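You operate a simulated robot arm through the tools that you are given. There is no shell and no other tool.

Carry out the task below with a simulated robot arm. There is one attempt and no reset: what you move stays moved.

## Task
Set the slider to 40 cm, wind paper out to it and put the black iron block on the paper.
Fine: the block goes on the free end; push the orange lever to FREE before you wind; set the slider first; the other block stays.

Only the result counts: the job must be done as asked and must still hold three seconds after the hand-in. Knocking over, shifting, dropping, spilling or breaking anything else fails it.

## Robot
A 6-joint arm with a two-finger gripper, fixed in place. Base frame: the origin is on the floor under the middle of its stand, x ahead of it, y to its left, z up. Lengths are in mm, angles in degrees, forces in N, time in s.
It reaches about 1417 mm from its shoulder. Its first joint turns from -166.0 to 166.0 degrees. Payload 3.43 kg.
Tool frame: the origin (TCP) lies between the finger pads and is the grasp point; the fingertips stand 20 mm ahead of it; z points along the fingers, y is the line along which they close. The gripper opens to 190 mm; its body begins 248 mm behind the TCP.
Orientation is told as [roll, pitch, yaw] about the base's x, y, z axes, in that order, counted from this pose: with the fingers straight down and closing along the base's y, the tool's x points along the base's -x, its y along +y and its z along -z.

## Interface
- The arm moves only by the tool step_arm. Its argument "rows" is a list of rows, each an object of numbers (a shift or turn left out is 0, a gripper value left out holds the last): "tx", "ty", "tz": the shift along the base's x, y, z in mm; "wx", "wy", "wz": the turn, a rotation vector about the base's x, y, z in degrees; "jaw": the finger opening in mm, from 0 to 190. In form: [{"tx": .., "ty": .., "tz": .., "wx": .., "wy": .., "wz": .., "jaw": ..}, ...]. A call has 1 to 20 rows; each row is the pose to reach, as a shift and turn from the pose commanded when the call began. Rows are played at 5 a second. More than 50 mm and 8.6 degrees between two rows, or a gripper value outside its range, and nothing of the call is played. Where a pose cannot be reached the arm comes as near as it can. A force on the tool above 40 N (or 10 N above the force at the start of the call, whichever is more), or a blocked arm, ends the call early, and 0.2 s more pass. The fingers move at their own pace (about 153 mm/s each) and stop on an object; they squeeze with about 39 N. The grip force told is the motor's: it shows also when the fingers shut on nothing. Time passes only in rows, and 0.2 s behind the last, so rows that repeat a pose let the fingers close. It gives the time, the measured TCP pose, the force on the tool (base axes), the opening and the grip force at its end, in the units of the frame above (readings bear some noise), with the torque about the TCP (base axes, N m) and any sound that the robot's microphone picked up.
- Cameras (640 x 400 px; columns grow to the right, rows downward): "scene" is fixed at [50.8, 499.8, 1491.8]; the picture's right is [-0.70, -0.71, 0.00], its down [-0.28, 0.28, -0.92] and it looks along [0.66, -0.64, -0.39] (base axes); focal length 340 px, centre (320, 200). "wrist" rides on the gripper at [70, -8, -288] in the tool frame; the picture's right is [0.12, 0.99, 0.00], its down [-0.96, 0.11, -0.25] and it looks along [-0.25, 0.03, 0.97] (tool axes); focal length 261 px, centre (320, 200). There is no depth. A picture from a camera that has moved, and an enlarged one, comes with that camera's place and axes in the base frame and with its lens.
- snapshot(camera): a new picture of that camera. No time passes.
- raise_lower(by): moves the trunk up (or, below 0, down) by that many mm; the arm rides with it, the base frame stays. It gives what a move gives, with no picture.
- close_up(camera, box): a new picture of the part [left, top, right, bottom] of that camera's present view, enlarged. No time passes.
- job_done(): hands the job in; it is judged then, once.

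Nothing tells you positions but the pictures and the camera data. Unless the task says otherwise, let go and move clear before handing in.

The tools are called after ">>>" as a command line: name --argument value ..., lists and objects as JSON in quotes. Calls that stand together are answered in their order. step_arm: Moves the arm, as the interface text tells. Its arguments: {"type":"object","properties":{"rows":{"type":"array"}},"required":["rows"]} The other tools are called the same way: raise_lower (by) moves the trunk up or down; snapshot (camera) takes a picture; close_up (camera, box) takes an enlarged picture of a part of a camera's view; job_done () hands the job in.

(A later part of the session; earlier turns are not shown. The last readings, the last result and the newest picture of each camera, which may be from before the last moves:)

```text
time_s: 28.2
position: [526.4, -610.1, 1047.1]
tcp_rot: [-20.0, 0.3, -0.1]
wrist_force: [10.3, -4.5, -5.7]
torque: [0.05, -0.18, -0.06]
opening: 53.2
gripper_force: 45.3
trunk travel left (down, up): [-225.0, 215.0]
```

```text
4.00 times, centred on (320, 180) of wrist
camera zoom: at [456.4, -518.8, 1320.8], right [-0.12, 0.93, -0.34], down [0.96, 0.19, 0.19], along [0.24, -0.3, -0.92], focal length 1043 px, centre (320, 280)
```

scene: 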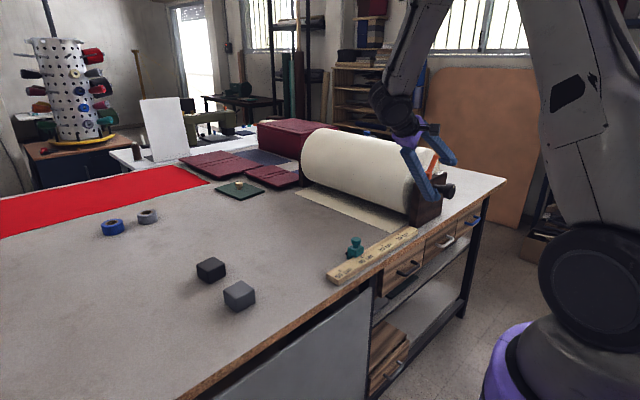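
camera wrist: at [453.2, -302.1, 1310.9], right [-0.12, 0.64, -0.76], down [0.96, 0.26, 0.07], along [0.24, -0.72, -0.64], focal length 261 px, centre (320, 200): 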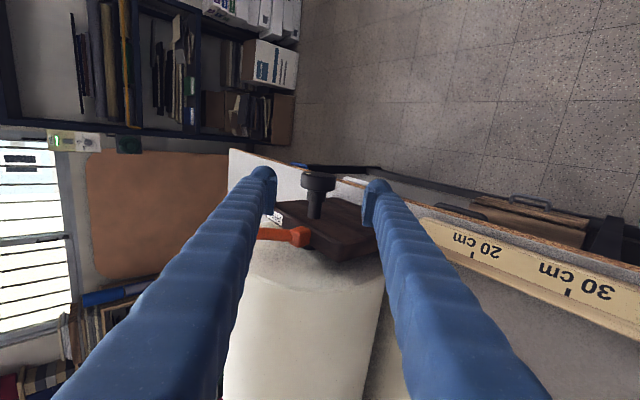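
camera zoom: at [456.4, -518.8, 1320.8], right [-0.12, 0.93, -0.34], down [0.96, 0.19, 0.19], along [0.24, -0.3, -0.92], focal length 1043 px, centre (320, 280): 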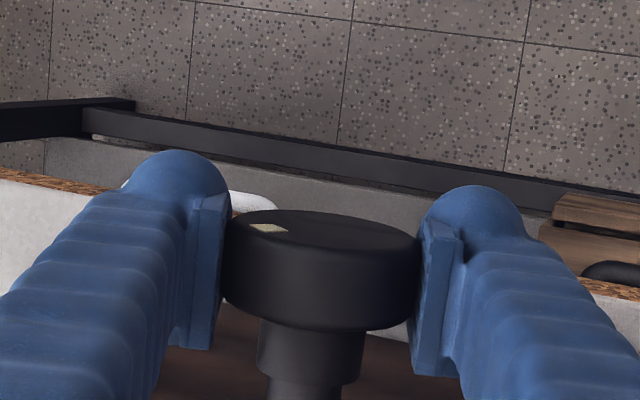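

The turn proceeds with no slip, since the knob mark moves with the pads. I'll continue another 25° with small centring corrections.

>>> step_arm --rows '[{"tx": 0.8, "ty": -0.4, "tz": -0.2}, {"tx": 0.9, "ty": -0.5, "tz": 0.0, "wx": 4}, {"tx": 1, "ty": -0.6, "tz": 0.3, "wx": 8}, {"tx": 1, "ty": -0.7, "tz": 0.6, "wx": 12}, {"tx": 1, "ty": -0.8, "tz": 0.9, "wx": 16}, {"tx": 1, "ty": -1.0, "tz": 1.2, "wx": 20}, {"tx": 1, "ty": -1.2, "tz": 1.5, "wx": 25}, {"tx": 1, "ty": -1.2, "tz": 1.5, "wx": 25}]'

>>> close_up --camera "wrist" --box '[240, 130, 400, 230]'

>>> close_up --camera "scene" --box '[290, 90, 490, 290]'

```text
time_s: 30.0
position: [526.4, -609.4, 1047.8]
tcp_rot: [5.2, 0.5, 0.0]
wrist_force: [-8.3, 8.6, -37.6]
torque: [0.06, 0.03, 0.0]
opening: 53.3
gripper_force: 45.2
trunk travel left (down, up): [-225.0, 215.0]
```

```text
4.00 times, centred on (320, 180) of wrist
camera zoom: at [457.1, -644.3, 1333.8], right [-0.12, 0.99, 0.09], down [0.96, 0.09, 0.25], along [0.24, 0.12, -0.96], focal length 1043 px, centre (320, 280)
```

zoom: 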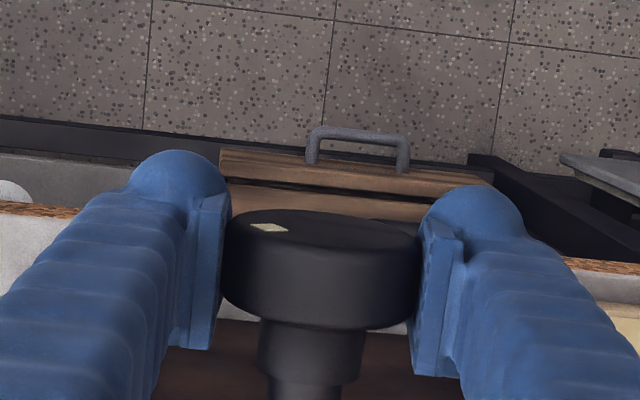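

```text
2.00 times, centred on (390, 190) of scene
camera zoom: at [50.8, 499.8, 1491.8], right [-0.7, -0.71, 0.0], down [-0.28, 0.28, -0.92], along [0.66, -0.64, -0.39], focal length 679 px, centre (180, 220)
```

zoom: 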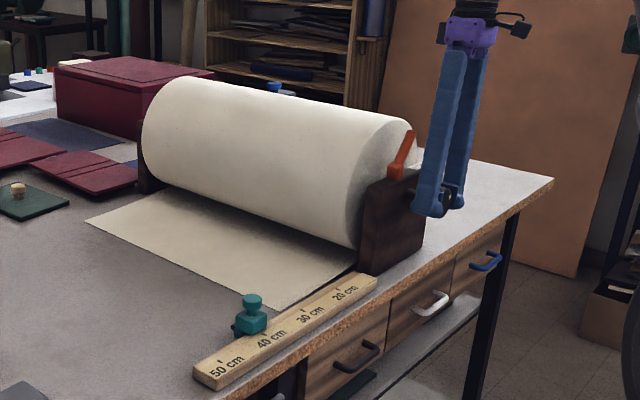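

The paper edge is now past 30 cm. The z force is high at −38 N because my upward correction was too much, so I'll ease the TCP down first and read the force.

>>> step_arm --rows '[{"tx": -0.2, "ty": 0.1, "tz": -0.5}, {"tx": -0.4, "ty": 0.3, "tz": -1.2}, {"tx": -0.4, "ty": 0.4, "tz": -1.8}, {"tx": -0.4, "ty": 0.4, "tz": -1.8}]'

>>> close_up --camera "scene" --box '[320, 190, 430, 290]'

```text
time_s: 31.0
position: [525.8, -610.3, 1047.6]
tcp_rot: [5.0, 0.3, -0.1]
wrist_force: [-13.9, 13.2, -35.0]
torque: [0.08, 0.48, 0.21]
opening: 53.5
gripper_force: 45.3
trunk travel left (down, up): [-225.0, 215.0]
```

```text
4.00 times, centred on (375, 240) of scene
camera zoom: at [50.8, 499.8, 1491.8], right [-0.7, -0.71, 0.0], down [-0.28, 0.28, -0.92], along [0.66, -0.64, -0.39], focal length 1358 px, centre (100, 40)
```

zoom: 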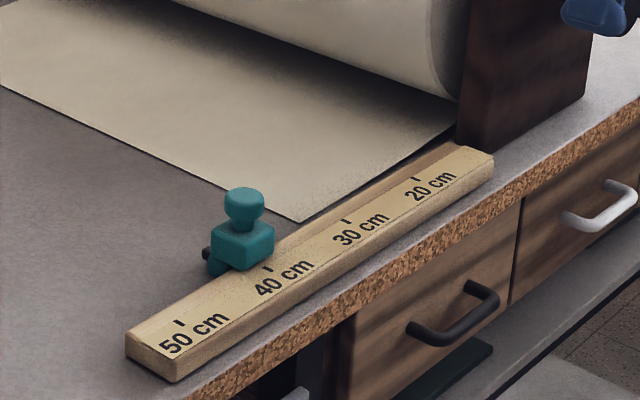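

The force barely changed, so I'll hold still briefly and then ease down further to see how it responds.

>>> step_arm --rows '[{"tz": -0.5, "tx": 0.5, "ty": -0.3}, {"tz": -1, "tx": 0.5, "ty": -0.4}, {"tz": -1, "tx": 0.5, "ty": -0.4}, {"tz": -1, "tx": 0.5, "ty": -0.4}]'

```text
time_s: 32.0
position: [526.4, -610.6, 1047.8]
tcp_rot: [4.9, 0.2, 0.1]
wrist_force: [-15.1, 17.4, -19.6]
torque: [0.07, 0.41, 0.21]
opening: 53.3
gripper_force: 44.9
trunk travel left (down, up): [-225.0, 215.0]
```

>>> step_arm --rows '[{"tz": -0.5, "tx": -0.5, "ty": 0.5}, {"tz": -1.2, "tx": -1, "ty": 1}, {"tz": -1.2, "tx": -1.2, "ty": 1.2}, {"tz": -1.2, "tx": -1.2, "ty": 1.2}]'

```text
time_s: 33.0
position: [525.2, -609.9, 1046.5]
tcp_rot: [4.8, 0.1, 0.1]
wrist_force: [-9.0, 5.1, 8.2]
torque: [0.07, 0.07, 0.19]
opening: 53.3
gripper_force: 45.0
trunk travel left (down, up): [-225.0, 215.0]
```

The forces are now low. I'll continue turning 12° at a time with gentler corrections.

>>> step_arm --rows '[{"tx": -0.5, "ty": 0.3, "tz": 0.3}, {"tx": -0.8, "ty": 0.4, "tz": 0.4, "wx": 3}, {"tx": -0.8, "ty": 0.5, "tz": 0.5, "wx": 6}, {"tx": -0.8, "ty": 0.6, "tz": 0.55, "wx": 9}, {"tx": -0.8, "ty": 0.65, "tz": 0.6, "wx": 12}, {"tx": -0.8, "ty": 0.65, "tz": 0.6, "wx": 12}]'

>>> close_up --camera "scene" --box '[320, 190, 430, 290]'

>>> close_up --camera "wrist" --box '[240, 130, 400, 230]'

```text
time_s: 34.4
position: [525.3, -609.6, 1048.3]
tcp_rot: [16.7, 0.1, 0.0]
wrist_force: [18.0, -21.7, 14.7]
torque: [-0.09, -0.4, -0.02]
opening: 53.1
gripper_force: 44.6
trunk travel left (down, up): [-225.0, 215.0]
```

```text
4.00 times, centred on (375, 240) of scene
camera zoom: at [50.8, 499.8, 1491.8], right [-0.7, -0.71, 0.0], down [-0.28, 0.28, -0.92], along [0.66, -0.64, -0.39], focal length 1358 px, centre (100, 40)
```

zoom: 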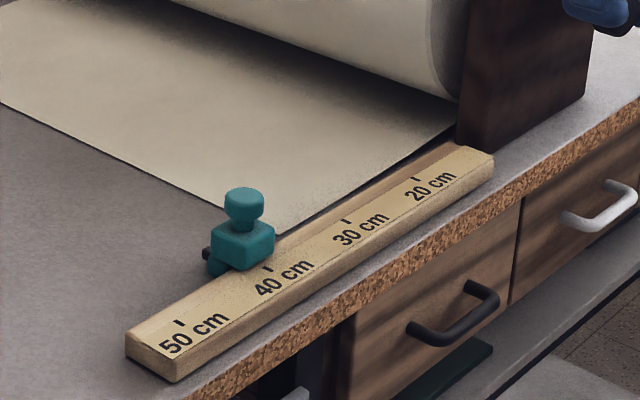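

```text
4.00 times, centred on (320, 180) of wrist
camera zoom: at [455.5, -701.5, 1320.4], right [-0.12, 0.95, 0.29], down [0.96, 0.04, 0.27], along [0.24, 0.31, -0.92], focal length 1043 px, centre (320, 280)
```

zoom: 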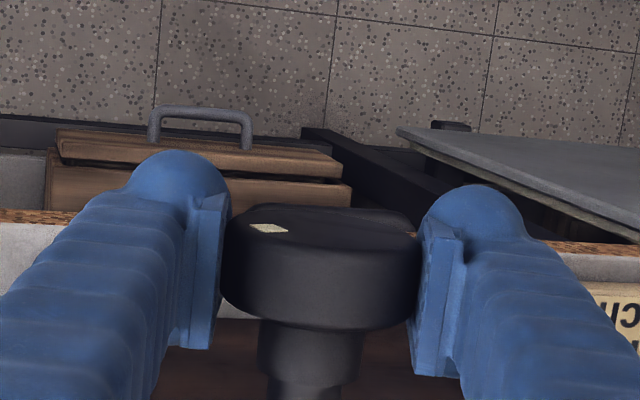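

The paper edge is nearing the slider, with roughly 70 mm left. I'll relieve the side forces and turn on in smaller steps.

>>> step_arm --rows '[{"tx": 0.5, "ty": -0.7, "tz": 0.3}, {"tx": 0.8, "ty": -1.3, "tz": 0.5}, {"tx": 0.8, "ty": -1.5, "tz": 0.6}, {"tx": 0.8, "ty": -1.5, "tz": 0.6}]'

```text
time_s: 35.4
position: [525.6, -610.4, 1046.4]
tcp_rot: [16.9, 0.2, 0.1]
wrist_force: [17.1, -16.9, 17.7]
torque: [-0.05, -0.26, -0.06]
opening: 53.3
gripper_force: 45.4
trunk travel left (down, up): [-225.0, 215.0]
```

>>> step_arm --rows '[{"tx": 0.4, "ty": -0.4, "tz": 0.2}, {"tx": 0.8, "ty": -0.8, "tz": 0.4}, {"tx": 0.8, "ty": -1.0, "tz": 0.5}, {"tx": 0.8, "ty": -1.0, "tz": 0.5}]'

```text
time_s: 36.4
position: [525.0, -610.3, 1047.1]
tcp_rot: [17.0, 0.3, 0.2]
wrist_force: [8.2, -9.2, 1.6]
torque: [-0.05, 0.05, 0.01]
opening: 53.1
gripper_force: 45.2
trunk travel left (down, up): [-225.0, 215.0]
```

>>> step_arm --rows '[{"tx": 0.3, "ty": -0.4, "wx": 2}, {"tx": 0.4, "ty": -0.7, "tz": 0.1, "wx": 4}, {"tx": 0.4, "ty": -0.9, "tz": 0.2, "wx": 6}, {"tx": 0.4, "ty": -1.1, "tz": 0.3, "wx": 8}, {"tx": 0.4, "ty": -1.3, "tz": 0.4, "wx": 10}, {"tx": 0.4, "ty": -1.3, "tz": 0.4, "wx": 10}]'

>>> close_up --camera "scene" --box '[320, 190, 430, 290]'

```text
time_s: 37.8
position: [525.4, -610.1, 1047.5]
tcp_rot: [27.2, 0.3, 0.1]
wrist_force: [0.4, 1.1, -9.4]
torque: [0.07, -0.53, 0.08]
opening: 53.2
gripper_force: 44.5
trunk travel left (down, up): [-225.0, 215.0]
stopped in row 6: the force on the tool passed its limit at 42 N (the readings are from after the stop); the commanded pose is now the measured one
```

```text
4.00 times, centred on (375, 240) of scene
camera zoom: at [50.8, 499.8, 1491.8], right [-0.7, -0.71, 0.0], down [-0.28, 0.28, -0.92], along [0.66, -0.64, -0.39], focal length 1358 px, centre (100, 40)
```

zoom: 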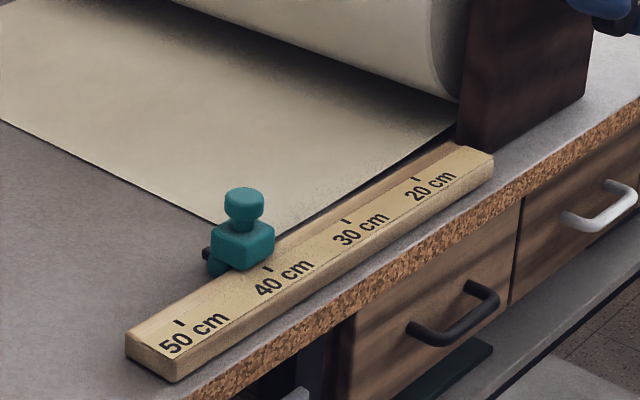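

That stop relieved the side load, and the edge has about 50 mm to go. I'll keep turning in short strokes.

>>> step_arm --rows '[{"tz": -0.3, "wx": 1.5}, {"tz": -0.3, "wx": 3}, {"ty": -0.2, "tz": -0.3, "wx": 4.5}, {"ty": -0.3, "tz": -0.2, "wx": 6}, {"ty": -0.3, "tz": -0.2, "wx": 6}]'

```text
time_s: 39.0
position: [525.5, -609.8, 1047.7]
tcp_rot: [33.4, 0.4, 0.2]
wrist_force: [-3.1, 13.8, -27.8]
torque: [0.04, -0.09, 0.26]
opening: 53.3
gripper_force: 44.8
trunk travel left (down, up): [-225.0, 215.0]
```

>>> step_arm --rows '[{"ty": 0.4, "tz": -0.6}, {"ty": 0.8, "tz": -1.2}, {"ty": 1.0, "tz": -1.5}, {"ty": 1.0, "tz": -1.5}]'

```text
time_s: 40.0
position: [526.9, -610.7, 1047.3]
tcp_rot: [33.2, 0.4, 0.2]
wrist_force: [-5.6, 10.4, -12.7]
torque: [0.07, 0.46, 0.09]
opening: 53.2
gripper_force: 45.1
trunk travel left (down, up): [-225.0, 215.0]
```

>>> step_arm --rows '[{"ty": 0.4, "tz": -0.6, "tx": -0.2, "wx": 1.5}, {"ty": 0.5, "tz": -0.9, "tx": -0.3, "wx": 3}, {"ty": 0.6, "tz": -1.1, "tx": -0.3, "wx": 4.5}, {"ty": 0.7, "tz": -1.3, "tx": -0.3, "wx": 6}, {"ty": 0.7, "tz": -1.3, "tx": -0.3, "wx": 6}]'

>>> close_up --camera "scene" --box '[320, 190, 430, 290]'

```text
time_s: 40.8
position: [525.8, -610.5, 1046.2]
tcp_rot: [36.6, -0.3, -0.1]
wrist_force: [1.6, -5.3, -3.5]
torque: [-0.07, -0.13, 0.01]
opening: 52.8
gripper_force: 44.8
out of reach, approached as far as the arm can: row 3, 4
trunk travel left (down, up): [-225.0, 215.0]
stopped in row 4: the force on the tool passed its limit at 43 N (the readings are from after the stop); the commanded pose is now the measured one
```

```text
4.00 times, centred on (375, 240) of scene
camera zoom: at [50.8, 499.8, 1491.8], right [-0.7, -0.71, 0.0], down [-0.28, 0.28, -0.92], along [0.66, -0.64, -0.39], focal length 1358 px, centre (100, 40)
```

zoom: 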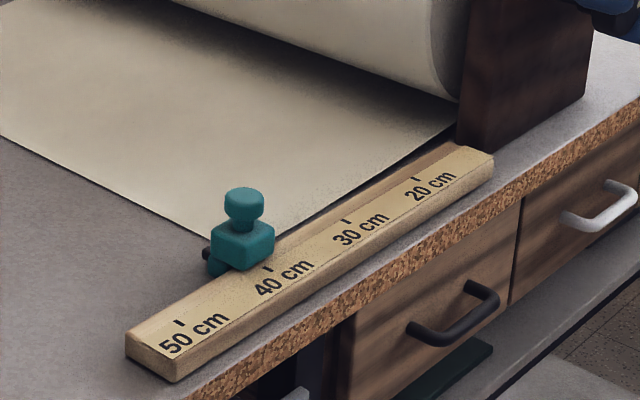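

The wrist reached its limit at about +37°, with about 29 mm of paper still to go. I'll open the fingers, check that the roll stays put, then turn the gripper back for a second grip.

>>> step_arm --rows '[{"jaw": 60}, {"jaw": 75}, {"jaw": 100}, {"jaw": 100}]'

>>> close_up --camera "scene" --box '[320, 190, 430, 290]'

>>> close_up --camera "wrist" --box '[240, 130, 400, 230]'

```text
time_s: 41.8
position: [525.4, -609.0, 1046.8]
tcp_rot: [36.5, -0.2, 0.0]
wrist_force: [0.0, -0.4, -0.1]
torque: [-0.01, -0.03, 0.01]
opening: 100.2
gripper_force: 0.1
trunk travel left (down, up): [-225.0, 215.0]
```

```text
4.00 times, centred on (375, 240) of scene
camera zoom: at [50.8, 499.8, 1491.8], right [-0.7, -0.71, 0.0], down [-0.28, 0.28, -0.92], along [0.66, -0.64, -0.39], focal length 1358 px, centre (100, 40)
```

zoom: 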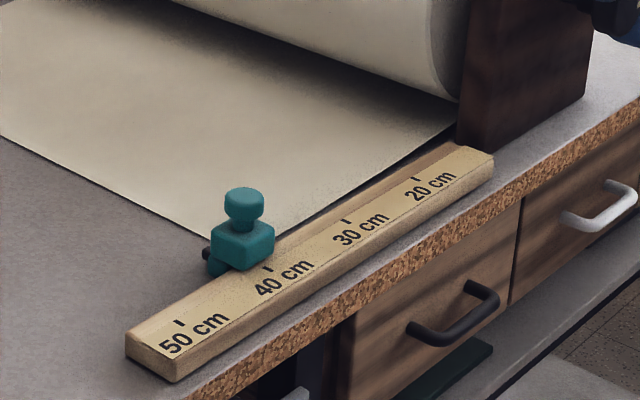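

```text
4.00 times, centred on (320, 180) of wrist
camera zoom: at [452.6, -786.5, 1272.4], right [-0.12, 0.8, 0.59], down [0.96, -0.06, 0.27], along [0.25, 0.6, -0.76], focal length 1043 px, centre (320, 280)
```

zoom: 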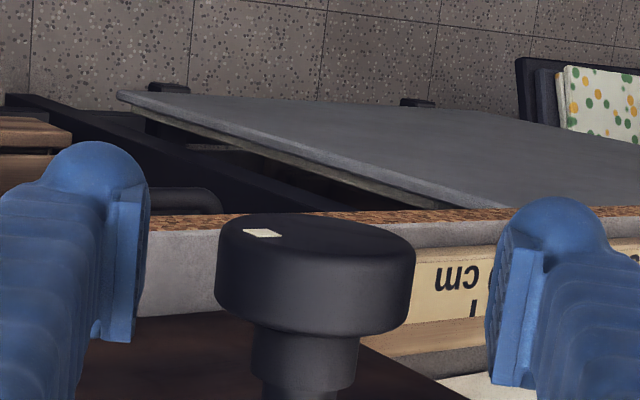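

The roll stays still when released. I'll turn the gripper back upright and raise it, to measure the paper edge against the slider from above.

>>> step_arm --rows '[{"wx": -7}, {"wx": -14}, {"wx": -21}, {"wx": -28}, {"wx": -36.5}, {"wx": -36.5, "tz": 30}, {"wx": -36.5, "tz": 75}, {"wx": -36.5, "tz": 120}, {"wx": -36.5, "tz": 160, "ty": 20}, {"wx": -36.5, "tz": 190, "ty": 60}, {"wx": -36.5, "tz": 200, "ty": 105}, {"wx": -36.5, "tz": 200, "ty": 150}, {"wx": -36.5, "tz": 200, "ty": 195}, {"wx": -36.5, "tz": 200, "ty": 240, "jaw": 190}, {"wx": -36.5, "tz": 200, "ty": 280}, {"wx": -36.5, "tz": 200, "ty": 280}]'

>>> snapshot --camera "wrist"

```text
time_s: 45.2
position: [525.2, -324.7, 1248.2]
tcp_rot: [0.1, -0.2, 0.1]
wrist_force: [0.0, -0.5, 0.6]
torque: [-0.02, 0.04, 0.03]
opening: 189.9
gripper_force: 0.0
trunk travel left (down, up): [-225.0, 215.0]
```

```text
taken
camera wrist: at [453.0, -332.3, 1535.6], right [-0.12, 0.99, 0.0], down [0.96, 0.12, 0.25], along [0.25, 0.03, -0.97], focal length 261 px, centre (320, 200)
```

wrist: 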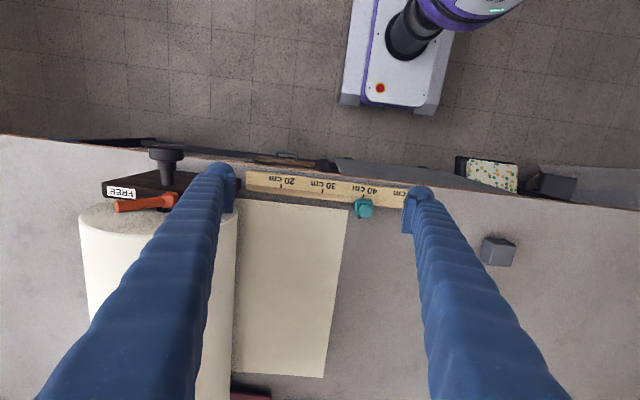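

>>> close_up --camera "wrist" --box '[290, 170, 410, 250]'

>>> close_up --camera "wrist" --box '[225, 170, 425, 390]'

```text
5.00 times, centred on (350, 210) of wrist
camera zoom: at [453.0, -332.3, 1535.6], right [-0.12, 0.99, 0.0], down [0.96, 0.12, 0.25], along [0.25, 0.03, -0.97], focal length 1303 px, centre (170, 150)
```

zoom: 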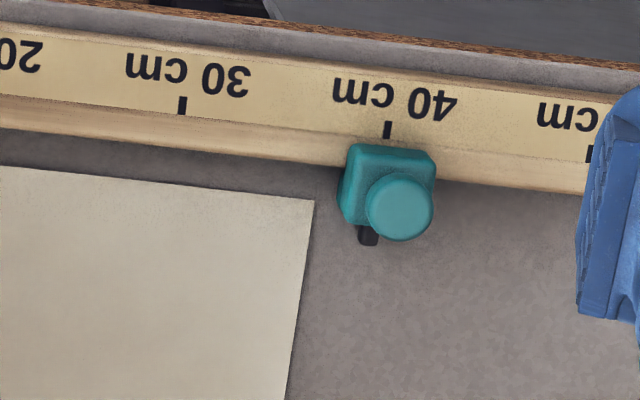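

```text
1.82 times, centred on (325, 280) of wrist
camera zoom: at [453.0, -332.3, 1535.6], right [-0.12, 0.99, 0.0], down [0.96, 0.12, 0.25], along [0.25, 0.03, -0.97], focal length 474 px, centre (311, 54)
```

zoom: 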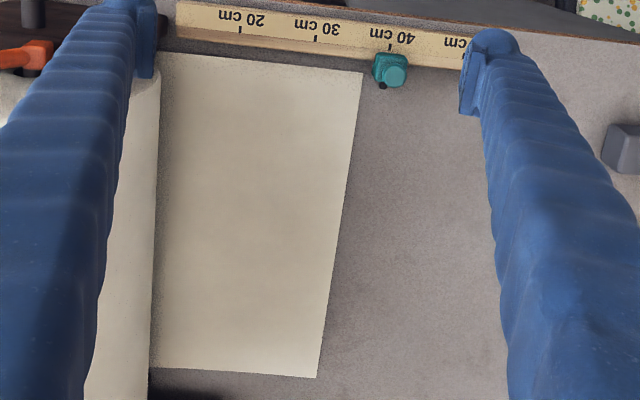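

The paper edge is at y≈-237 and the slider index at y≈-210, so about 27 mm or 12° of knob turn remain. I'll go back above the knob, pre-tilted to −6°.

>>> step_arm --rows '[{"ty": -40, "jaw": 150}, {"ty": -85, "jaw": 100}, {"ty": -130, "jaw": 100}, {"ty": -175}, {"ty": -220}, {"ty": -260, "wx": -3}, {"ty": -285.7, "wx": -6, "tx": 1}, {"ty": -285.7, "wx": -6, "tx": 1, "tz": -45}, {"ty": -285.7, "wx": -6, "tx": 1, "tz": -90}, {"ty": -285.7, "wx": -6, "tx": 1, "tz": -90}]'

>>> close_up --camera "wrist" --box '[240, 130, 400, 230]'

```text
time_s: 47.4
position: [526.0, -614.9, 1156.6]
tcp_rot: [-5.9, -0.3, 0.1]
wrist_force: [0.2, 0.5, 0.3]
torque: [0.03, 0.01, 0.01]
opening: 100.0
gripper_force: 0.1
trunk travel left (down, up): [-225.0, 215.0]
```

```text
4.00 times, centred on (320, 180) of wrist
camera zoom: at [454.2, -592.9, 1443.9], right [-0.12, 0.99, -0.1], down [0.96, 0.14, 0.24], along [0.25, -0.07, -0.97], focal length 1043 px, centre (320, 280)
```

zoom: 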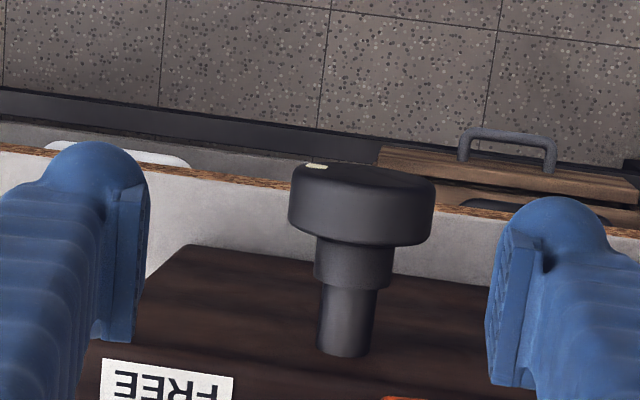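

>>> step_arm --rows '[{"ty": 4.8, "tz": -20}, {"ty": 4.8, "tz": -45}, {"ty": 4.8, "tz": -70}, {"ty": 4.8, "tz": -90}, {"ty": 4.8, "tz": -104}, {"ty": 4.8, "tz": -109.5}, {"ty": 4.8, "tz": -109.5}, {"ty": 4.8, "tz": -109.5}]'

>>> close_up --camera "wrist" --box '[240, 130, 400, 230]'

```text
time_s: 49.2
position: [528.0, -610.0, 1046.8]
tcp_rot: [-5.9, -0.2, 0.1]
wrist_force: [-0.5, 1.1, 1.5]
torque: [0.0, -0.02, 0.03]
opening: 100.0
gripper_force: 0.1
trunk travel left (down, up): [-225.0, 215.0]
```

```text
4.00 times, centred on (320, 180) of wrist
camera zoom: at [455.4, -587.8, 1333.3], right [-0.12, 0.99, -0.1], down [0.96, 0.14, 0.24], along [0.25, -0.07, -0.97], focal length 1043 px, centre (320, 280)
```

zoom: 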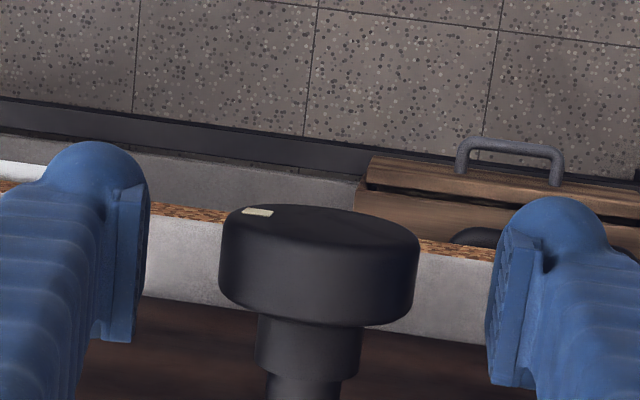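

The knob is centred between the pads. I'll close on it and read the forces.

>>> step_arm --rows '[{"jaw": 75}, {"jaw": 65}, {"jaw": 55}, {"jaw": 45}, {"jaw": 45}, {"jaw": 45}]'

```text
time_s: 50.6
position: [529.2, -610.5, 1047.2]
tcp_rot: [-5.8, -0.2, 0.2]
wrist_force: [-1.1, -4.0, 1.0]
torque: [0.05, -0.02, 0.02]
opening: 53.7
gripper_force: 45.0
trunk travel left (down, up): [-225.0, 215.0]
```

>>> step_arm --rows '[{"wx": 2}, {"wx": 4}, {"wx": 6}, {"wx": 8}, {"wx": 10}, {"wx": 10}, {"wx": 10}]'

>>> close_up --camera "scene" --box '[320, 190, 430, 290]'

>>> snapshot --camera "wrist"

```text
time_s: 52.2
position: [527.0, -611.3, 1046.7]
tcp_rot: [4.0, -0.1, 0.1]
wrist_force: [12.3, -8.4, 0.1]
torque: [0.03, -0.24, -0.17]
opening: 53.5
gripper_force: 44.7
trunk travel left (down, up): [-225.0, 215.0]
```

```text
4.00 times, centred on (375, 240) of scene
camera zoom: at [50.8, 499.8, 1491.8], right [-0.7, -0.71, 0.0], down [-0.28, 0.28, -0.92], along [0.66, -0.64, -0.39], focal length 1358 px, centre (100, 40)
```

zoom: 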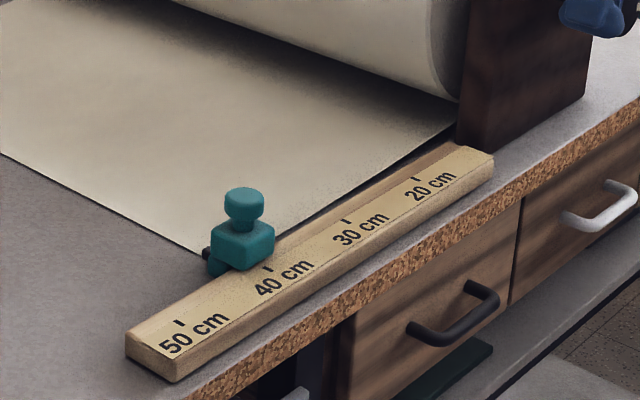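

```text
taken
camera wrist: at [455.4, -638.6, 1332.5], right [-0.12, 0.99, 0.07], down [0.96, 0.1, 0.26], along [0.25, 0.1, -0.96], focal length 261 px, centre (320, 200)
```

wrist: 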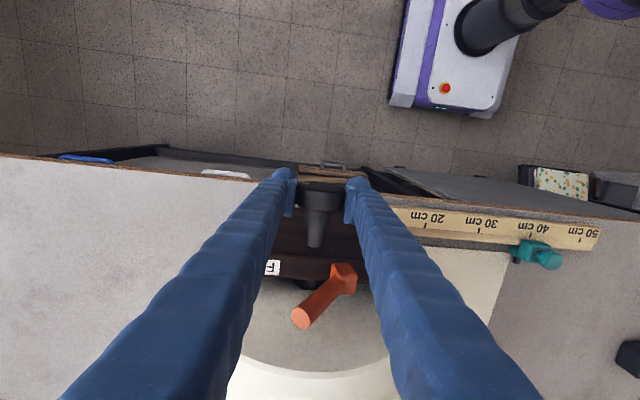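

>>> close_up --camera "wrist" --box '[470, 200, 610, 290]'

>>> close_up --camera "scene" --box '[340, 225, 400, 265]'

```text
4.44 times, centred on (540, 245) of wrist
camera zoom: at [455.4, -638.6, 1332.5], right [-0.12, 0.99, 0.07], down [0.96, 0.1, 0.26], along [0.25, 0.1, -0.96], focal length 1158 px, centre (-658, 0)
```

zoom: 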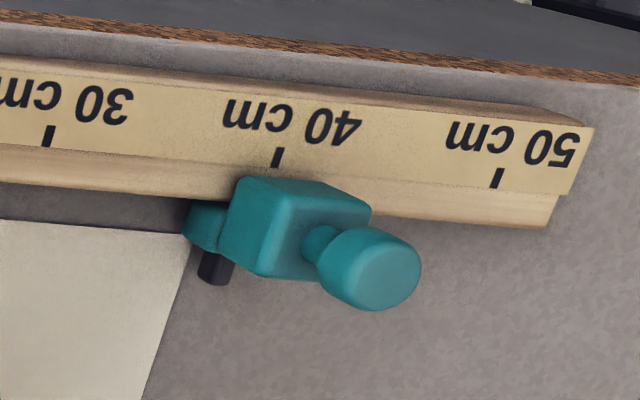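

```text
10.00 times, centred on (370, 245) of scene
camera zoom: at [50.8, 499.8, 1491.8], right [-0.7, -0.71, 0.0], down [-0.28, 0.28, -0.92], along [0.66, -0.64, -0.39], focal length 3396 px, centre (-180, -250)
```

zoom: 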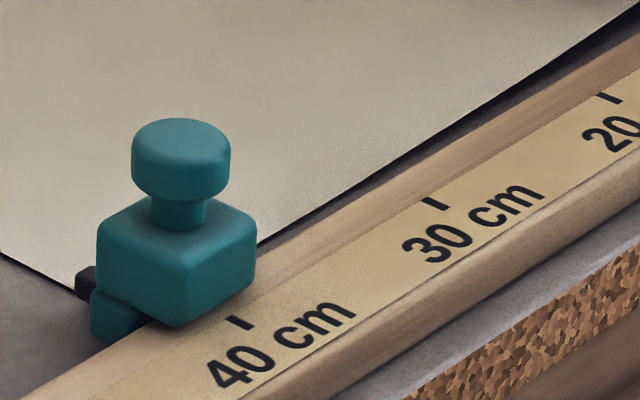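

The paper edge is about 5 mm short of the slider index. I'll turn another 2.3°.

>>> step_arm --rows '[{"wx": 1, "tx": 0.3, "ty": -0.3}, {"wx": 2, "tx": 0.5, "ty": -0.4}, {"wx": 2.4, "tx": 0.5, "ty": -0.5}, {"wx": 2.4, "tx": 0.5, "ty": -0.5}, {"wx": 2.4, "tx": 0.5, "ty": -0.5}]'

>>> close_up --camera "wrist" --box '[470, 200, 610, 290]'

>>> close_up --camera "scene" --box '[340, 225, 400, 265]'

```text
time_s: 53.4
position: [528.3, -610.1, 1046.2]
tcp_rot: [6.5, -0.2, 0.0]
wrist_force: [7.8, -2.2, -5.7]
torque: [0.06, -0.01, 0.01]
opening: 53.1
gripper_force: 45.0
trunk travel left (down, up): [-225.0, 215.0]
```

```text
4.44 times, centred on (540, 245) of wrist
camera zoom: at [455.5, -650.9, 1331.0], right [-0.12, 0.99, 0.11], down [0.96, 0.09, 0.26], along [0.25, 0.14, -0.96], focal length 1158 px, centre (-658, 0)
```

zoom: 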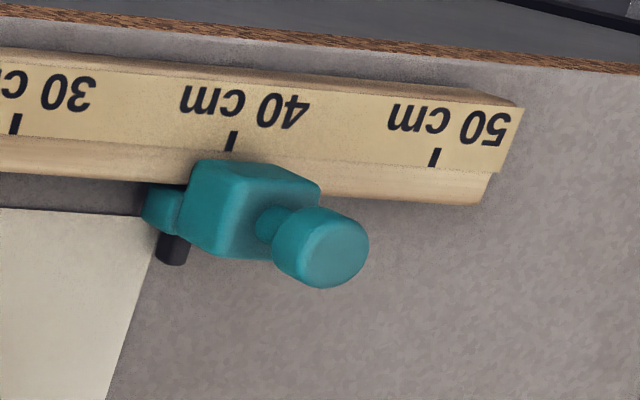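

```text
10.00 times, centred on (370, 245) of scene
camera zoom: at [50.8, 499.8, 1491.8], right [-0.7, -0.71, 0.0], down [-0.28, 0.28, -0.92], along [0.66, -0.64, -0.39], focal length 3396 px, centre (-180, -250)
```

zoom: 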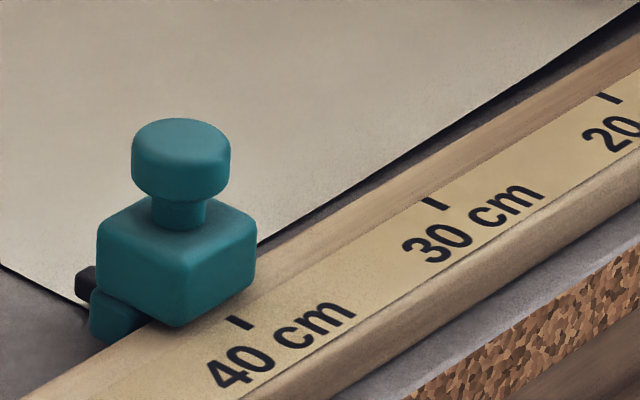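

The edge now appears to be right at the slider index. I'll release the knob, rise, and verify from above.

>>> step_arm --rows '[{"jaw": 60}, {"jaw": 75}, {"jaw": 100}, {"jaw": 100, "wx": -3}, {"wx": -6.4}, {"wx": -6.4, "tz": 40}, {"wx": -6.4, "tz": 85}, {"wx": -6.4, "tz": 130}, {"wx": -6.4, "tz": 175}, {"wx": -6.4, "tz": 200, "ty": 40}, {"wx": -6.4, "tz": 200, "ty": 85}, {"wx": -6.4, "tz": 200, "ty": 130}, {"wx": -6.4, "tz": 200, "ty": 175}, {"wx": -6.4, "tz": 200, "ty": 220}, {"wx": -6.4, "tz": 200, "ty": 265}, {"wx": -6.4, "tz": 200, "ty": 310}, {"wx": -6.4, "tz": 200, "ty": 355, "jaw": 190}, {"wx": -6.4, "tz": 200, "ty": 390}, {"wx": -6.4, "tz": 200, "ty": 390}, {"wx": -6.4, "tz": 200, "ty": 390}]'

>>> snapshot --camera "wrist"

>>> close_up --camera "wrist" --box '[260, 170, 380, 250]'

>>> snapshot --camera "scene"

```text
time_s: 57.6
position: [525.5, -217.4, 1250.2]
tcp_rot: [0.1, -0.3, 0.1]
wrist_force: [-0.4, -0.3, 0.6]
torque: [0.06, -0.02, 0.03]
opening: 189.9
gripper_force: 0.0
trunk travel left (down, up): [-225.0, 215.0]
```

```text
taken
camera wrist: at [452.4, -226.6, 1536.6], right [-0.12, 0.99, 0.0], down [0.96, 0.12, 0.25], along [0.25, 0.03, -0.97], focal length 261 px, centre (320, 200)
```

wrist: 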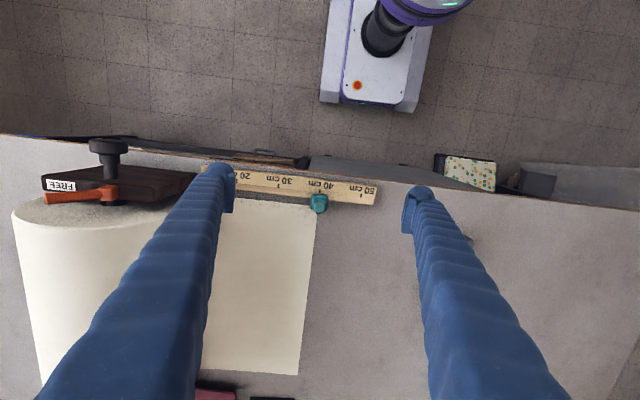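

```text
5.00 times, centred on (320, 210) of wrist
camera zoom: at [452.4, -226.6, 1536.6], right [-0.12, 0.99, 0.0], down [0.96, 0.12, 0.25], along [0.25, 0.03, -0.97], focal length 1303 px, centre (320, 150)
```

zoom: 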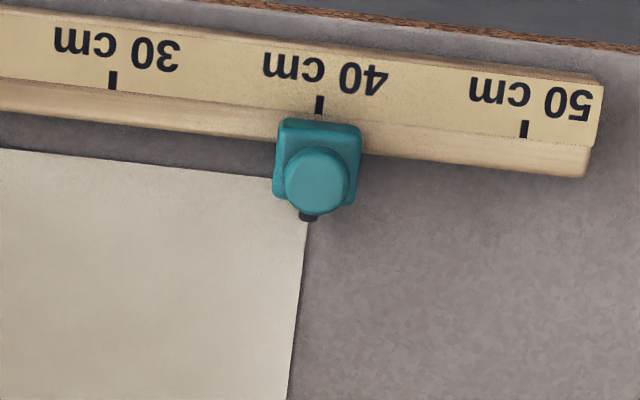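

```text
taken
```

scene: 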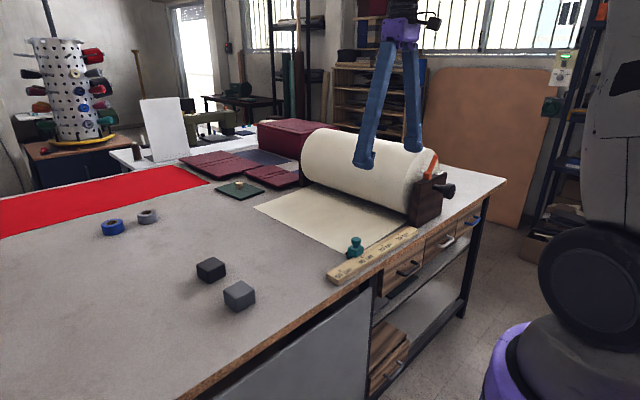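

The paper edge lines up with the slider index at 40 cm and has held after release. Now I'll move above the black block to measure its position and orientation.

>>> step_arm --rows '[{"tx": 30, "ty": 33}, {"tx": 60, "ty": 67}, {"tx": 90, "ty": 100}, {"tx": 120, "ty": 134}, {"tx": 150, "ty": 168}, {"tx": 180, "ty": 202}, {"tx": 210, "ty": 236}, {"tx": 240, "ty": 270}, {"tx": 270, "ty": 304}, {"tx": 300, "ty": 338, "jaw": 130}, {"tx": 326, "ty": 370, "jaw": 130}, {"tx": 326, "ty": 370, "tz": -45}, {"tx": 326, "ty": 370, "tz": -90}, {"tx": 326, "ty": 370, "tz": -120}, {"tx": 326, "ty": 370, "tz": -120}, {"tx": 326, "ty": 370, "tz": -120}]'

>>> snapshot --camera "wrist"

>>> close_up --camera "wrist" --box '[240, 110, 400, 230]'

>>> close_up --camera "scene" --box '[150, 130, 350, 330]'

```text
time_s: 61.0
position: [852.8, 147.6, 1125.0]
tcp_rot: [0.1, -0.2, 0.1]
wrist_force: [-0.4, -0.4, -0.5]
torque: [0.01, 0.02, -0.05]
opening: 129.8
gripper_force: 0.0
trunk travel left (down, up): [-225.0, 215.0]
```

```text
taken
camera wrist: at [781.1, 139.2, 1413.2], right [-0.12, 0.99, 0.0], down [0.96, 0.12, 0.25], along [0.25, 0.03, -0.97], focal length 261 px, centre (320, 200)
```

wrist: 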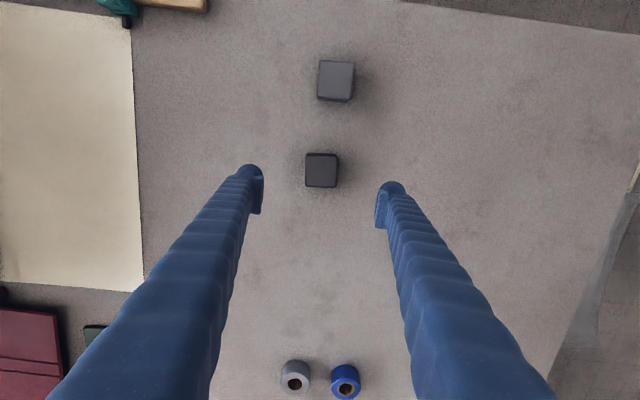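

```text
3.33 times, centred on (320, 170) of wrist
camera zoom: at [781.1, 139.2, 1413.2], right [-0.12, 0.99, 0.0], down [0.96, 0.12, 0.25], along [0.25, 0.03, -0.97], focal length 869 px, centre (320, 300)
```

zoom: 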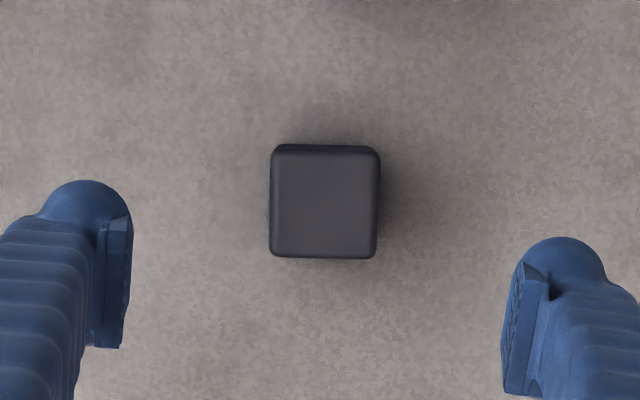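

```text
2.00 times, centred on (250, 230) of scene
camera zoom: at [50.8, 499.8, 1491.8], right [-0.7, -0.71, 0.0], down [-0.28, 0.28, -0.92], along [0.66, -0.64, -0.39], focal length 679 px, centre (460, 140)
```

zoom: 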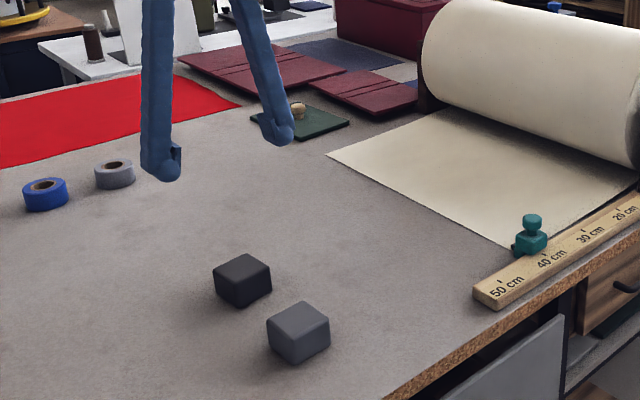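

The black block is about 58 mm square, centred near (848,150), and yawed about +6°. The grey block is well clear at about (690,158). I'll turn the gripper to match and descend partway to recheck.

>>> step_arm --rows '[{"tx": -2, "ty": 1, "wz": 3, "tz": -20}, {"tx": -4, "ty": 2, "wz": 6, "tz": -50}, {"tx": -4, "ty": 2, "wz": 6, "tz": -85, "jaw": 100}, {"tx": -4, "ty": 2, "wz": 6, "tz": -120, "jaw": 100}, {"tx": -4, "ty": 2, "wz": 6, "tz": -120}, {"tx": -4, "ty": 2, "wz": 6, "tz": -120}]'

>>> close_up --camera "wrist" --box '[240, 110, 400, 230]'

>>> close_up --camera "scene" --box '[150, 180, 290, 320]'

```text
time_s: 62.4
position: [850.2, 152.8, 1007.7]
tcp_rot: [0.2, -0.2, 6.1]
wrist_force: [-0.4, 0.1, 0.4]
torque: [-0.02, 0.01, 0.03]
opening: 99.6
gripper_force: 0.1
trunk travel left (down, up): [-225.0, 215.0]
```

```text
3.33 times, centred on (320, 170) of wrist
camera zoom: at [779.4, 136.1, 1294.9], right [-0.22, 0.97, 0.0], down [0.94, 0.22, 0.25], along [0.24, 0.06, -0.97], focal length 869 px, centre (320, 300)
```

zoom: 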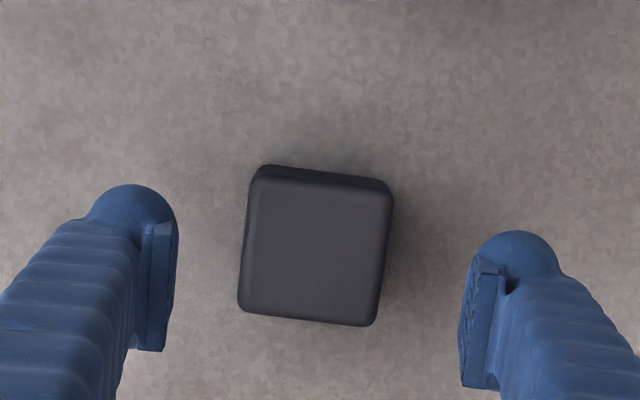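

```text
2.86 times, centred on (220, 250) of scene
camera zoom: at [50.8, 499.8, 1491.8], right [-0.7, -0.71, 0.0], down [-0.28, 0.28, -0.92], along [0.66, -0.64, -0.39], focal length 970 px, centre (606, 57)
```

zoom: 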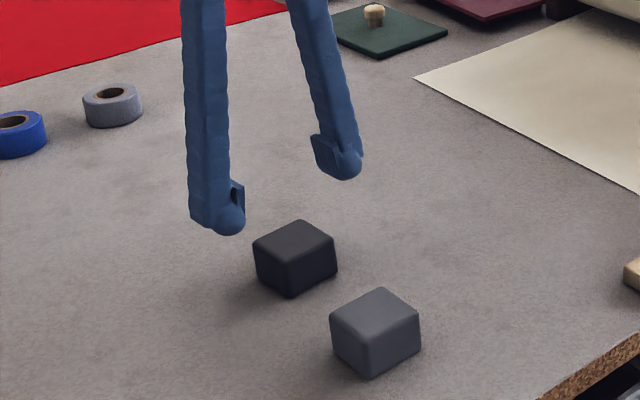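

The gripper is within about 1.5° of the block's yaw and centred to within 1–2 mm. I'll descend and grip it.

>>> step_arm --rows '[{"tx": -1, "ty": -1.3, "wz": -1, "tz": -25}, {"tx": -1, "ty": -1.3, "wz": -1, "tz": -50}, {"tx": -1, "ty": -1.3, "wz": -1, "tz": -68}, {"tx": -1, "ty": -1.3, "wz": -1, "tz": -77}, {"tx": -1, "ty": -1.3, "wz": -1, "tz": -81}, {"tx": -1, "ty": -1.3, "wz": -1, "tz": -81}, {"tx": -1, "ty": -1.3, "wz": -1, "tz": -81, "jaw": 80}, {"tx": -1, "ty": -1.3, "wz": -1, "tz": -81, "jaw": 70}, {"tx": -1, "ty": -1.3, "wz": -1, "tz": -81, "jaw": 60}, {"tx": -1, "ty": -1.3, "wz": -1, "tz": -81, "jaw": 45}, {"tx": -1, "ty": -1.3, "wz": -1, "tz": -81, "jaw": 45}, {"tx": -1, "ty": -1.3, "wz": -1, "tz": -81, "jaw": 45}]'

>>> close_up --camera "wrist" --box '[240, 110, 400, 230]'

>>> close_up --camera "scene" --box '[150, 200, 290, 320]'

```text
time_s: 65.0
position: [846.8, 149.7, 926.5]
tcp_rot: [0.0, -0.3, 5.1]
wrist_force: [0.4, -3.6, 1.1]
torque: [-0.15, 0.09, -0.02]
opening: 59.4
gripper_force: 38.9
trunk travel left (down, up): [-225.0, 215.0]
```

```text
3.33 times, centred on (320, 170) of wrist
camera zoom: at [775.8, 135.8, 1214.4], right [-0.21, 0.98, 0.0], down [0.95, 0.2, 0.25], along [0.25, 0.05, -0.97], focal length 869 px, centre (320, 300)
```

zoom: 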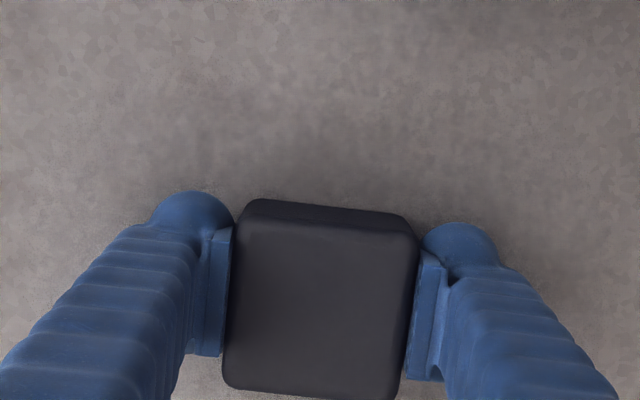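

```text
3.33 times, centred on (220, 260) of scene
camera zoom: at [50.8, 499.8, 1491.8], right [-0.7, -0.71, 0.0], down [-0.28, 0.28, -0.92], along [0.66, -0.64, -0.39], focal length 1132 px, centre (653, 0)
```

zoom: 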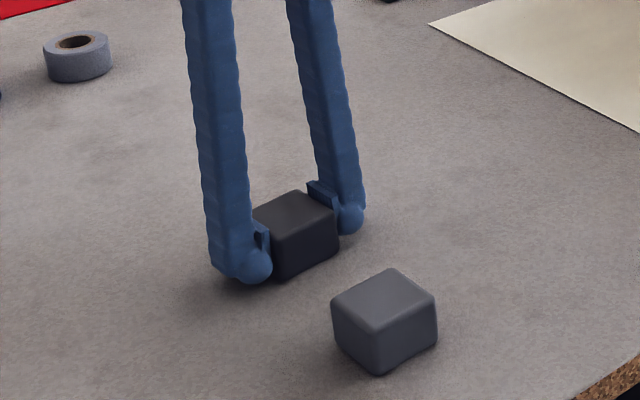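

The block is held at 59.4 mm. I'll lift it slowly and check its weight and hold.

>>> step_arm --rows '[{"tz": 4}, {"tz": 10}, {"tz": 20}, {"tz": 35}, {"tz": 50}, {"tz": 50}]'

>>> close_up --camera "scene" --box '[150, 200, 290, 320]'

```text
time_s: 66.4
position: [848.8, 150.0, 975.5]
tcp_rot: [0.1, -0.1, 5.1]
wrist_force: [-0.4, -0.7, -8.4]
torque: [0.0, 0.01, -0.02]
opening: 59.1
gripper_force: 39.6
trunk travel left (down, up): [-225.0, 215.0]
```

```text
3.33 times, centred on (220, 260) of scene
camera zoom: at [50.8, 499.8, 1491.8], right [-0.7, -0.71, 0.0], down [-0.28, 0.28, -0.92], along [0.66, -0.64, -0.39], focal length 1132 px, centre (653, 0)
```

zoom: 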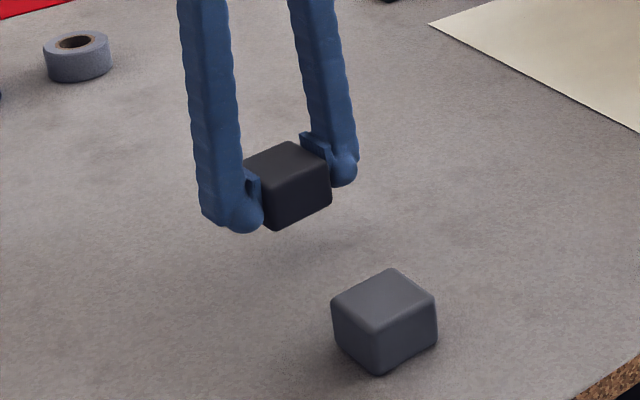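

The block weighs about 0.85 kg and is held firmly. I'll carry it over to the free end of the paper at about (890,-250), straightening the yaw on the way.

>>> step_arm --rows '[{"tz": 25}, {"tz": 50, "ty": -15}, {"tz": 50, "ty": -45, "tx": 5}, {"tz": 50, "ty": -80, "tx": 10, "wz": -1}, {"tz": 50, "ty": -115, "tx": 15, "wz": -2}, {"tz": 50, "ty": -150, "tx": 20, "wz": -3}, {"tz": 50, "ty": -185, "tx": 25, "wz": -4}, {"tz": 50, "ty": -220, "tx": 30, "wz": -5}, {"tz": 50, "ty": -255, "tx": 35, "wz": -5}, {"tz": 50, "ty": -290, "tx": 40, "wz": -5}, {"tz": 50, "ty": -325, "tx": 42, "wz": -5}, {"tz": 50, "ty": -360, "tx": 42, "wz": -5}, {"tz": 50, "ty": -385, "tx": 42, "wz": -5}, {"tz": 50, "ty": -400, "tx": 42, "wz": -5}, {"tz": 50, "ty": -400, "tx": 42, "wz": -5}, {"tz": 50, "ty": -400, "tx": 42, "wz": -5}]'

>>> snapshot --camera "wrist"

>>> snapshot --camera "scene"

```text
time_s: 69.8
position: [891.0, -246.8, 1024.4]
tcp_rot: [0.1, -0.2, 0.1]
wrist_force: [-0.3, 1.3, -8.5]
torque: [-0.03, 0.08, 0.05]
opening: 59.1
gripper_force: 38.8
trunk travel left (down, up): [-225.0, 215.0]
```

```text
taken
camera wrist: at [818.1, -256.9, 1312.2], right [-0.12, 0.99, 0.0], down [0.96, 0.12, 0.25], along [0.25, 0.03, -0.97], focal length 261 px, centre (320, 200)
```

wrist: 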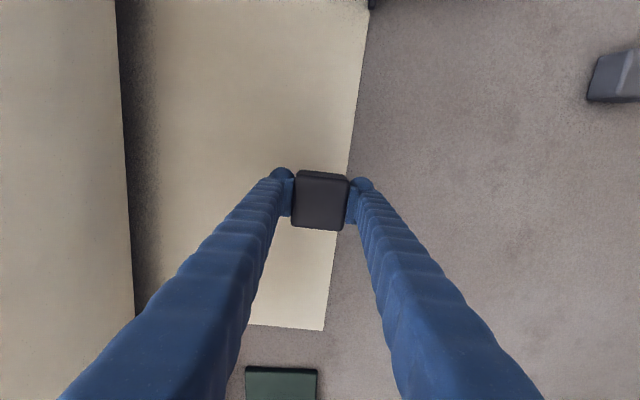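

```text
taken
```

scene: 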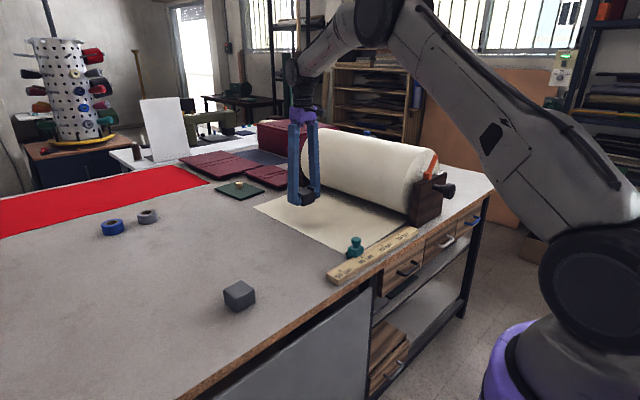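

The block hovers over the paper about 10 mm inside its free edge. I'll lower it gently, slowing near contact.

>>> step_arm --rows '[{"tz": -25, "ty": -1.5}, {"tz": -50, "ty": -1.5}, {"tz": -70, "ty": -1.5}, {"tz": -84, "ty": -1.5}, {"tz": -91, "ty": -1.5}, {"tz": -94, "ty": -1.5}, {"tz": -94, "ty": -1.5}, {"tz": -94, "ty": -1.5}]'

>>> close_up --camera "scene" --box '[240, 150, 380, 260]'

```text
time_s: 71.6
position: [889.9, -251.3, 932.7]
tcp_rot: [0.0, -0.2, 0.1]
wrist_force: [-0.3, 0.1, -8.3]
torque: [0.0, 0.04, 0.0]
opening: 59.4
gripper_force: 39.1
trunk travel left (down, up): [-225.0, 215.0]
```

```text
3.64 times, centred on (310, 205) of scene
camera zoom: at [50.8, 499.8, 1491.8], right [-0.7, -0.71, 0.0], down [-0.28, 0.28, -0.92], along [0.66, -0.64, -0.39], focal length 1235 px, centre (356, 182)
```

zoom: 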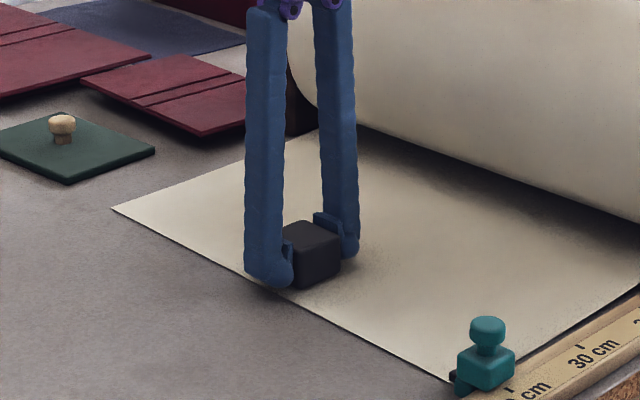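

>>> step_arm --rows '[{"tz": -1}, {"tz": -2}, {"tz": -3}, {"tz": -4}, {"tz": -4}]'

```text
time_s: 72.8
position: [889.0, -251.1, 927.8]
tcp_rot: [0.1, -0.2, 0.1]
wrist_force: [0.3, -0.4, -8.8]
torque: [0.0, 0.01, 0.0]
opening: 59.3
gripper_force: 39.0
trunk travel left (down, up): [-225.0, 215.0]
```

>>> step_arm --rows '[{"tz": -0.6}, {"tz": -1.2}, {"tz": -1.8}, {"tz": -2.4}, {"tz": -2.4}]'

```text
time_s: 74.0
position: [889.2, -250.7, 926.6]
tcp_rot: [0.0, -0.3, 0.1]
wrist_force: [-0.6, -0.1, 8.4]
torque: [-0.08, 0.49, 0.04]
opening: 59.2
gripper_force: 39.4
trunk travel left (down, up): [-225.0, 215.0]
```

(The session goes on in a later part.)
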